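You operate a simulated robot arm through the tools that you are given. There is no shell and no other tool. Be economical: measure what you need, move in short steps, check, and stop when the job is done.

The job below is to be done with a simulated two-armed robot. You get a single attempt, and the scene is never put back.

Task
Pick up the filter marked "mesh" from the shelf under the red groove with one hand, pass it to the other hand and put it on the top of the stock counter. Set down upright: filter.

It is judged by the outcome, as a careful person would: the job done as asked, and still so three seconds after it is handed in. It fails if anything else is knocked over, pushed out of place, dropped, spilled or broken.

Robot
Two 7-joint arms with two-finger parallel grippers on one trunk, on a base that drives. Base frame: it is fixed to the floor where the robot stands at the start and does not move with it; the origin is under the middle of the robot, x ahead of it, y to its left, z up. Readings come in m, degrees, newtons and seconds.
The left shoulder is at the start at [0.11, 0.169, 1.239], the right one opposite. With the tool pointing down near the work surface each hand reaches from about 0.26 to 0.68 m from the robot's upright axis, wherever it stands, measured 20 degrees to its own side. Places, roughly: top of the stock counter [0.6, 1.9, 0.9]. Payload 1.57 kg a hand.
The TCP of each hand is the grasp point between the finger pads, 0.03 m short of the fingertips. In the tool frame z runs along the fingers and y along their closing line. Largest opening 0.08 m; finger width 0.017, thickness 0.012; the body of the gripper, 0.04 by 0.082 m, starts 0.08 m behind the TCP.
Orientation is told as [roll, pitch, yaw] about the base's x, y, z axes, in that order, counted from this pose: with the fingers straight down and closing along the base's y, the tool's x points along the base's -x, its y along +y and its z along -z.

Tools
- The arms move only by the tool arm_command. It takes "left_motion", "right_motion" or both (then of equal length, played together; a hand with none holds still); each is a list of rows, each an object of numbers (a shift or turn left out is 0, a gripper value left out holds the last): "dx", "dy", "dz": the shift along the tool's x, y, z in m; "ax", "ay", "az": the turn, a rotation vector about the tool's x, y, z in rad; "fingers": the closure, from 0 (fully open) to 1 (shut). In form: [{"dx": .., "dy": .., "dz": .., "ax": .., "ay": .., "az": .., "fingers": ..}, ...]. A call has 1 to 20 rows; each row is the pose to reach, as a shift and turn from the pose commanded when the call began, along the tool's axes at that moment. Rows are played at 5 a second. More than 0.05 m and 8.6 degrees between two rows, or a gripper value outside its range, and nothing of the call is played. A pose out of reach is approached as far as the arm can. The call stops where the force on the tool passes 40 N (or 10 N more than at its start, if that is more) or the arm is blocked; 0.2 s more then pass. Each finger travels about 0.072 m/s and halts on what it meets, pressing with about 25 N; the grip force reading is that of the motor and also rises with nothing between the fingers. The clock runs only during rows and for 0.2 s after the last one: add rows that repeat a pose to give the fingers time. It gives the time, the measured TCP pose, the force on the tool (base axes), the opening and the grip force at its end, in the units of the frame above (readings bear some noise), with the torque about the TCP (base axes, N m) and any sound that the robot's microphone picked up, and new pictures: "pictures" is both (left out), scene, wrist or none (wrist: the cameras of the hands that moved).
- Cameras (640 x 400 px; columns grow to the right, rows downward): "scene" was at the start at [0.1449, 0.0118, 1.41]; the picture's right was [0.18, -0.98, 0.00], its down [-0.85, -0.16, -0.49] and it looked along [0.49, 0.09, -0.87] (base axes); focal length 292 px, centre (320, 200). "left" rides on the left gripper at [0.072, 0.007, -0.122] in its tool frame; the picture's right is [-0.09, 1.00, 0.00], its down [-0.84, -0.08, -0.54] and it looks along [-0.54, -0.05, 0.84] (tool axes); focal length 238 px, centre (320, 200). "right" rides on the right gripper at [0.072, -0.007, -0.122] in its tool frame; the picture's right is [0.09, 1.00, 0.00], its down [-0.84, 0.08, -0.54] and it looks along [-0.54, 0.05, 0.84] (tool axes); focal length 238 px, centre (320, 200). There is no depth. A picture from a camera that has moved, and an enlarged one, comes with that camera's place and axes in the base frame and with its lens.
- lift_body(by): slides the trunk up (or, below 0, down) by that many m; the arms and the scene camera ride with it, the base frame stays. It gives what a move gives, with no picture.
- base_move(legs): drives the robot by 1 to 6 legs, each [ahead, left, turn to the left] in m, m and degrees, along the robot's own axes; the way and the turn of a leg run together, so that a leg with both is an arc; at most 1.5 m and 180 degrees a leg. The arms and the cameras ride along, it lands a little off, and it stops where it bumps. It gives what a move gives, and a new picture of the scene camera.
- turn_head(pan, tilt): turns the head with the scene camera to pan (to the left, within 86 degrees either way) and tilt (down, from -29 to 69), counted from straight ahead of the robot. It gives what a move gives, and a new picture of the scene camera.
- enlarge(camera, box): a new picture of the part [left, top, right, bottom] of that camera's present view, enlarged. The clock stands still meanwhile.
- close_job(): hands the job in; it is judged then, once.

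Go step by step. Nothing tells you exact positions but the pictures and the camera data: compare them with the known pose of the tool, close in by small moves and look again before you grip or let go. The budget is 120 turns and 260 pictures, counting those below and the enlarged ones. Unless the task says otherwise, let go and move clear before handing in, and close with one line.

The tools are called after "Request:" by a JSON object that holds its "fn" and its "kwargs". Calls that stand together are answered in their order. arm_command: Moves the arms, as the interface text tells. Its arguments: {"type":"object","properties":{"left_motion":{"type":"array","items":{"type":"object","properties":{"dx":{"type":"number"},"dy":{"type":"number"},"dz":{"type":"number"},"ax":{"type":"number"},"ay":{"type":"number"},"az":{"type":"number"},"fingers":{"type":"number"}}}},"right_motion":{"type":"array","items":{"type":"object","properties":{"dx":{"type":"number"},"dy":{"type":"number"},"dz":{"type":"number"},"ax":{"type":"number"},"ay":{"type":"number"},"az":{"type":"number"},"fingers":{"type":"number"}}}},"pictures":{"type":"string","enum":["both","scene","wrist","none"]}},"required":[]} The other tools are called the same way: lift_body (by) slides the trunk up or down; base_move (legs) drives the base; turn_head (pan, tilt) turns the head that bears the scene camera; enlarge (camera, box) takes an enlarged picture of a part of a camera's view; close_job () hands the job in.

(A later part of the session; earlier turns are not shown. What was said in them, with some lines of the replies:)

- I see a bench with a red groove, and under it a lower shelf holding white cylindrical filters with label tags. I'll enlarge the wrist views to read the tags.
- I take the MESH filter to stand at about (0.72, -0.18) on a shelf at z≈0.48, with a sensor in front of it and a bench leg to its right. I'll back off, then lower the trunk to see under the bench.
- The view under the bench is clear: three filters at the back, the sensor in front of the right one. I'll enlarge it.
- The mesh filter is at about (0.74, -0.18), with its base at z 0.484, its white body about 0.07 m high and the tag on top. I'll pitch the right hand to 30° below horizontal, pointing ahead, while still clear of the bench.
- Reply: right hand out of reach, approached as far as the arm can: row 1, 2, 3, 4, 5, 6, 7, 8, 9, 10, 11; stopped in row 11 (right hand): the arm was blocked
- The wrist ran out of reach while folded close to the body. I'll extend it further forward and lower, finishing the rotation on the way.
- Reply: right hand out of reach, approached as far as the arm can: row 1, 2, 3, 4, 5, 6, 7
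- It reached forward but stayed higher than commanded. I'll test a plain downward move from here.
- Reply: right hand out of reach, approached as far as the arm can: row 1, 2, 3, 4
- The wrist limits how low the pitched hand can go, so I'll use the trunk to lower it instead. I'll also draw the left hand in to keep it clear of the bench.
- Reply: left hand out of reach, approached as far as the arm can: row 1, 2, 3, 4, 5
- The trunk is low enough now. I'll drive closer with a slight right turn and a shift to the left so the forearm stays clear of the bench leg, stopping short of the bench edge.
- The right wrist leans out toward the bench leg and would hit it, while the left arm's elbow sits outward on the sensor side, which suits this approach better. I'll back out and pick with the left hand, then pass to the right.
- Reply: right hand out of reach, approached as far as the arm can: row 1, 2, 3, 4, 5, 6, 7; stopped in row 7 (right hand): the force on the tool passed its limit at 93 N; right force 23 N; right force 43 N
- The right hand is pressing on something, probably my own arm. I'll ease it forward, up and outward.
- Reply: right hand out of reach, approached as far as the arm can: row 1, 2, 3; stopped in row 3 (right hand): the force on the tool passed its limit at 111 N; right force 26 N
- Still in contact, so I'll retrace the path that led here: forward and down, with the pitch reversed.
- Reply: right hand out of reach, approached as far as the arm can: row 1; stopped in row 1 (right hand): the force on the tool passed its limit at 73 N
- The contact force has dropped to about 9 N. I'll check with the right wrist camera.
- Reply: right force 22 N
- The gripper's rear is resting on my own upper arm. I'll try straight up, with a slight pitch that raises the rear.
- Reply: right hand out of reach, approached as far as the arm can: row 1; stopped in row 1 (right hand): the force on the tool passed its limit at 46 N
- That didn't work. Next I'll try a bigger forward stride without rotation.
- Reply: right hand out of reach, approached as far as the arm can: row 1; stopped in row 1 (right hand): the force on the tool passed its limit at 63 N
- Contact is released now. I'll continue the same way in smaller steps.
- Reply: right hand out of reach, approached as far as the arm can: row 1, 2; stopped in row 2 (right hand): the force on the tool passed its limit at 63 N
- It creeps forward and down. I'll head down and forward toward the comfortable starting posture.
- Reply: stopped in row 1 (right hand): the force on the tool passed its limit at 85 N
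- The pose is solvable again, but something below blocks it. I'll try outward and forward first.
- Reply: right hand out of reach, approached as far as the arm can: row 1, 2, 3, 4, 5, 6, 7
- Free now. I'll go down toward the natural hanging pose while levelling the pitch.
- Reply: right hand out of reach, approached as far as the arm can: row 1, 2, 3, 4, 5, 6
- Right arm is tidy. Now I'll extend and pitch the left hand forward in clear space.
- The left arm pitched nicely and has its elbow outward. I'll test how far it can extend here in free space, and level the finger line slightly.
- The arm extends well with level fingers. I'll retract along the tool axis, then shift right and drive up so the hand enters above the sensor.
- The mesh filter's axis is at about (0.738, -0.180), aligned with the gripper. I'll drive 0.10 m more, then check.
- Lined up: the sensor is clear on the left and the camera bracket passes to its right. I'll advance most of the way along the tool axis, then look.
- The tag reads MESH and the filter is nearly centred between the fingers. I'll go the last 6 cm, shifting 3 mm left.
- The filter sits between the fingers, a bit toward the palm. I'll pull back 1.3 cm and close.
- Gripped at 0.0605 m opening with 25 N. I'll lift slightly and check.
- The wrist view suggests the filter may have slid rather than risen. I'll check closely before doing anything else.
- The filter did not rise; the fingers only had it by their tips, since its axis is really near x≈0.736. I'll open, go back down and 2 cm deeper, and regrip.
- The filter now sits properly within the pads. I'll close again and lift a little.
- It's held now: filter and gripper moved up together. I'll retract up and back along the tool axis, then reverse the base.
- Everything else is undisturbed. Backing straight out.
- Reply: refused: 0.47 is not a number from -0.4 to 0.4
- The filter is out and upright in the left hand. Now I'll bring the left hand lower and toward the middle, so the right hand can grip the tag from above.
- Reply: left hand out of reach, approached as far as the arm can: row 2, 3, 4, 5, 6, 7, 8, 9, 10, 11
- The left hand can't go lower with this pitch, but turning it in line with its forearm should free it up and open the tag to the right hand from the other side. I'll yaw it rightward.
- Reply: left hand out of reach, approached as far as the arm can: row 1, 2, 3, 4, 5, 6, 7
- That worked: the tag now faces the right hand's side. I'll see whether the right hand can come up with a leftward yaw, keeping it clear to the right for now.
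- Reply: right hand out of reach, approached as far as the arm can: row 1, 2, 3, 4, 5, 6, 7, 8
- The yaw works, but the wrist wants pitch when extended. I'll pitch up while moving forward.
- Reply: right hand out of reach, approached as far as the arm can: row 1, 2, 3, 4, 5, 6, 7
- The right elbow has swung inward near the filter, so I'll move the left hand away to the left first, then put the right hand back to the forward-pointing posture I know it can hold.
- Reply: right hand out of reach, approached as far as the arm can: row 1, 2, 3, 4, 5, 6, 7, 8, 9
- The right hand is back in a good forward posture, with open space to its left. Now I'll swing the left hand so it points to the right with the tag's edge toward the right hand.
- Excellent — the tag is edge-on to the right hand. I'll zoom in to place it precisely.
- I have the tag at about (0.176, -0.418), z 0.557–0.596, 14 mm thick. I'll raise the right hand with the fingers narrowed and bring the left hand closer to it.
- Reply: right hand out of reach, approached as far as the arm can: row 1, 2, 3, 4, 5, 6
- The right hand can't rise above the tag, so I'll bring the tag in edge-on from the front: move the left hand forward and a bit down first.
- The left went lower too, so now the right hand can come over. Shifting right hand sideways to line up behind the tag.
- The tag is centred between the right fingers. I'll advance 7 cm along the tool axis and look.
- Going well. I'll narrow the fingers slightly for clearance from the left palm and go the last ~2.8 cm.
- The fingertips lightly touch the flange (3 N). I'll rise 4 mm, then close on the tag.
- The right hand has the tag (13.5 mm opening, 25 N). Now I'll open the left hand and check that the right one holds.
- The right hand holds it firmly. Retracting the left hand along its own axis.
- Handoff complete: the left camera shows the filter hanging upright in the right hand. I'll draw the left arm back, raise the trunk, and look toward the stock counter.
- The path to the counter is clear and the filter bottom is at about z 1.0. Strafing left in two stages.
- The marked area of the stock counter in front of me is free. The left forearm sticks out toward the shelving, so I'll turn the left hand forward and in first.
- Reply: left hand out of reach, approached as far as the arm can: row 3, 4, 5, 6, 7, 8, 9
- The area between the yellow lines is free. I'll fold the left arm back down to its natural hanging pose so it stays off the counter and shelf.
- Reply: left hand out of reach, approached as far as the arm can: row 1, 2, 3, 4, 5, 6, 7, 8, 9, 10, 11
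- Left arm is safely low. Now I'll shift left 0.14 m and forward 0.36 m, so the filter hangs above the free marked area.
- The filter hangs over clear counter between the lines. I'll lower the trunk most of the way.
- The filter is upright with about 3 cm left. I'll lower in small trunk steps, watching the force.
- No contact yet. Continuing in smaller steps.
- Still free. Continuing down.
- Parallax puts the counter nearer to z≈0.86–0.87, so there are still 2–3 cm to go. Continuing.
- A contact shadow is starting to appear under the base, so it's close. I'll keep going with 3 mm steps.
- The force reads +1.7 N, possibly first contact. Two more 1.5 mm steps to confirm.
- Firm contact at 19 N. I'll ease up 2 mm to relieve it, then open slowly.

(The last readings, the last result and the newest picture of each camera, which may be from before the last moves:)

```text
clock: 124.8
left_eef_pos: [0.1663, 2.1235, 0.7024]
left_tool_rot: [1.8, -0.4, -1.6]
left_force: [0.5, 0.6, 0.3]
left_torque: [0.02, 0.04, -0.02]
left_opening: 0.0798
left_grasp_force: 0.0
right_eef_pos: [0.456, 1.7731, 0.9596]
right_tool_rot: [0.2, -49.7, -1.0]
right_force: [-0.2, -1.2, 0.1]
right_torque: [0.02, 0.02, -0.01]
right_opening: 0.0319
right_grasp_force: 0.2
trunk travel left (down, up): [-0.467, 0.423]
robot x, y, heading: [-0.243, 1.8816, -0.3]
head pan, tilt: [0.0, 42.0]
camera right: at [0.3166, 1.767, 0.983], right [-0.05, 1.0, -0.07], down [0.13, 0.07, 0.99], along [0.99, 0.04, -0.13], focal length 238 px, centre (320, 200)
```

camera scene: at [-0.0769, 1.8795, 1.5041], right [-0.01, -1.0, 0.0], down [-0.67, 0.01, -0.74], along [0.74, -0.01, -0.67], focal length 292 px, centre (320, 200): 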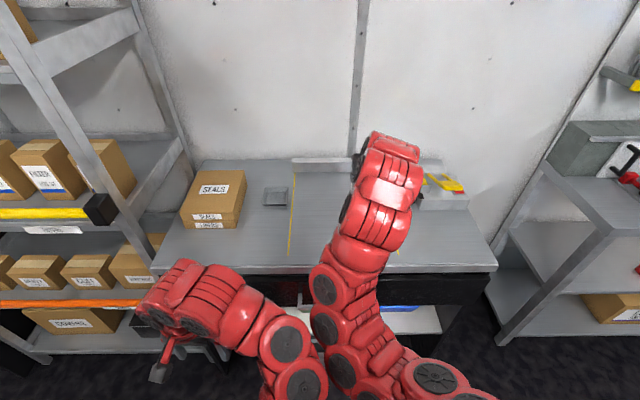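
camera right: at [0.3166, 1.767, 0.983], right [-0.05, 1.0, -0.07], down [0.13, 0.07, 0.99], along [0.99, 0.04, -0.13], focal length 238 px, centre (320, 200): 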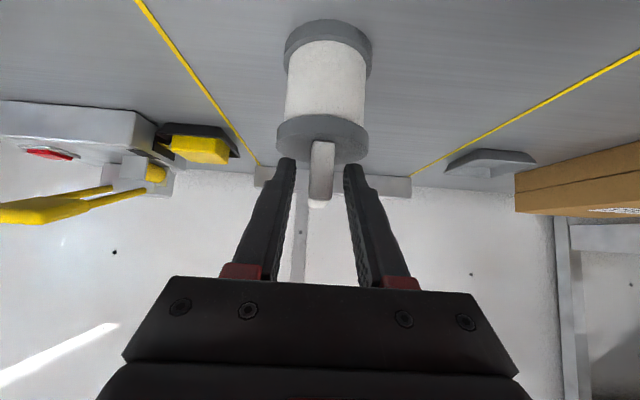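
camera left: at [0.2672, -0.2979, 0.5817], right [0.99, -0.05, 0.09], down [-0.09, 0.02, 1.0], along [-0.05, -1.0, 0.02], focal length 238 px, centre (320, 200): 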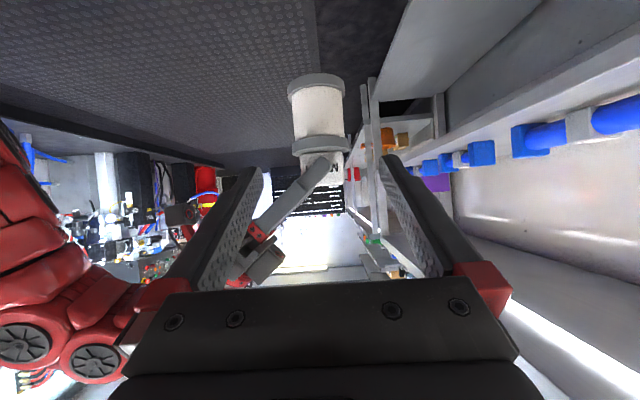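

Released and standing. I'll raise the trunk straight up off the tag, then back away.

Request:
{"fn": "lift_body", "kwargs": {"by": 0.1}}

Request:
{"fn": "base_move", "kwargs": {"legs": [[-0.35, 0, 0]]}}

Request:
{"fn": "enlarge", "kwargs": {"camera": "scene", "box": [160, 90, 440, 260]}}

Request:
{"fn": "enlarge", "kwargs": {"camera": "right", "box": [160, 0, 480, 200]}}

```text
clock: 126.2
left_eef_pos: [0.1676, 2.1225, 0.8017]
left_tool_rot: [1.8, -0.4, -1.5]
left_force: [-0.7, -0.5, 0.6]
left_torque: [-0.01, -0.01, -0.01]
left_opening: 0.0799
left_grasp_force: 0.0
right_eef_pos: [0.4551, 1.774, 1.0589]
right_tool_rot: [0.3, -49.6, -0.9]
right_force: [-0.3, -0.1, 0.2]
right_torque: [0.01, 0.02, 0.0]
right_opening: 0.0319
right_grasp_force: 0.2
trunk travel left (down, up): [-0.567, 0.323]
robot x, y, heading: [-0.2393, 1.8838, -0.8]
head pan, tilt: [0.0, 42.0]
```

```text
clock: 128.4
left_eef_pos: [-0.1791, 2.1258, 0.8023]
left_tool_rot: [1.8, -0.4, -1.8]
left_force: [-0.7, 0.1, 0.4]
left_torque: [-0.03, -0.01, -0.01]
left_opening: 0.0798
left_grasp_force: 0.1
right_eef_pos: [0.1083, 1.7732, 1.0609]
right_tool_rot: [0.3, -49.8, -1.3]
right_force: [-0.3, -0.6, 0.0]
right_torque: [0.03, 0.02, -0.02]
right_opening: 0.032
right_grasp_force: 0.0
trunk travel left (down, up): [-0.567, 0.323]
robot x, y, heading: [-0.5857, 1.8843, -1.1]
head pan, tilt: [0.0, 42.0]
camera scene: at [-0.425, 1.8834, 1.4483], right [-0.02, -1.0, 0.0], down [-0.67, 0.01, -0.74], along [0.74, -0.01, -0.67], focal length 292 px, centre (320, 200)
```

scene: 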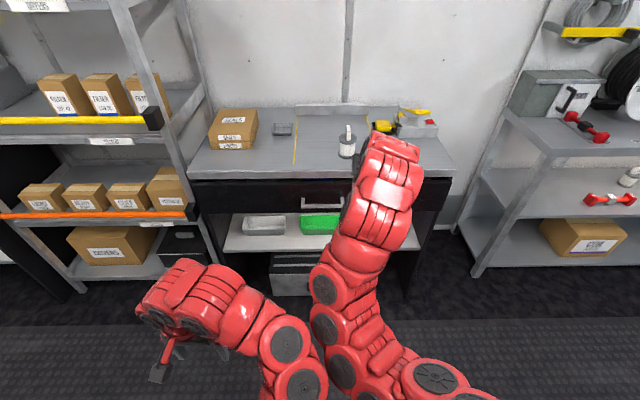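

```text
2.29 times, centred on (300, 175) of scene
camera zoom: at [-0.425, 1.8834, 1.4483], right [-0.02, -1.0, 0.0], down [-0.67, 0.01, -0.74], along [0.74, -0.01, -0.67], focal length 669 px, centre (366, 257)
```

zoom: 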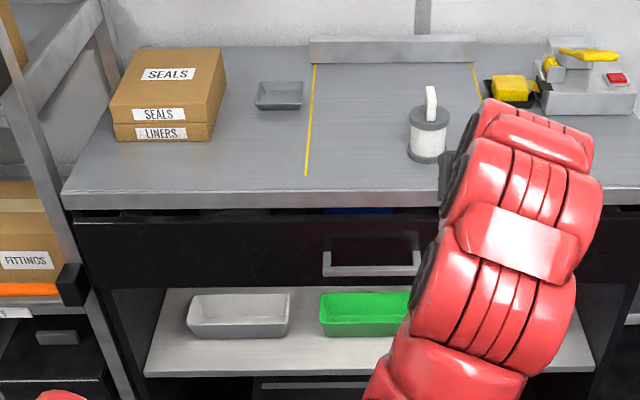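

```text
2.00 times, centred on (320, 100) of right
camera zoom: at [-0.0313, 1.7686, 1.0833], right [-0.04, 1.0, -0.07], down [0.13, 0.07, 0.99], along [0.99, 0.03, -0.13], focal length 477 px, centre (320, 400)
```

zoom: 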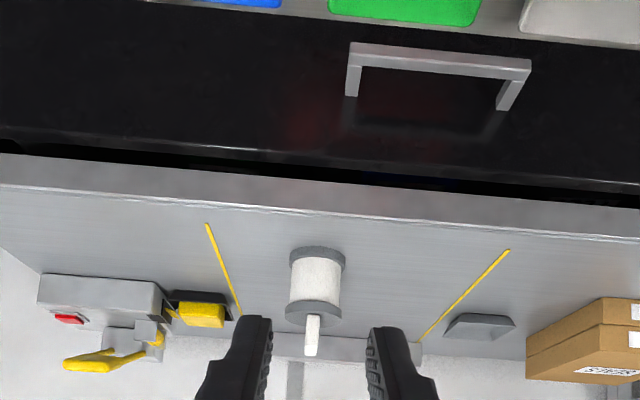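

The mesh filter stands upright on the stock counter. Both hands are clear and nothing else has moved, so I'm handing in.

Request:
{"fn": "close_job", "kwargs": {}}

```text
The job is handed in.
```

The "mesh" filter is standing upright on top of the stock counter, between the two yellow lines. I picked it up with the left hand, passed it to the right and set it down with that. Both hands were clear when I handed in, and the last pictures showed nothing else on the counter or shelf knocked over or out of place.
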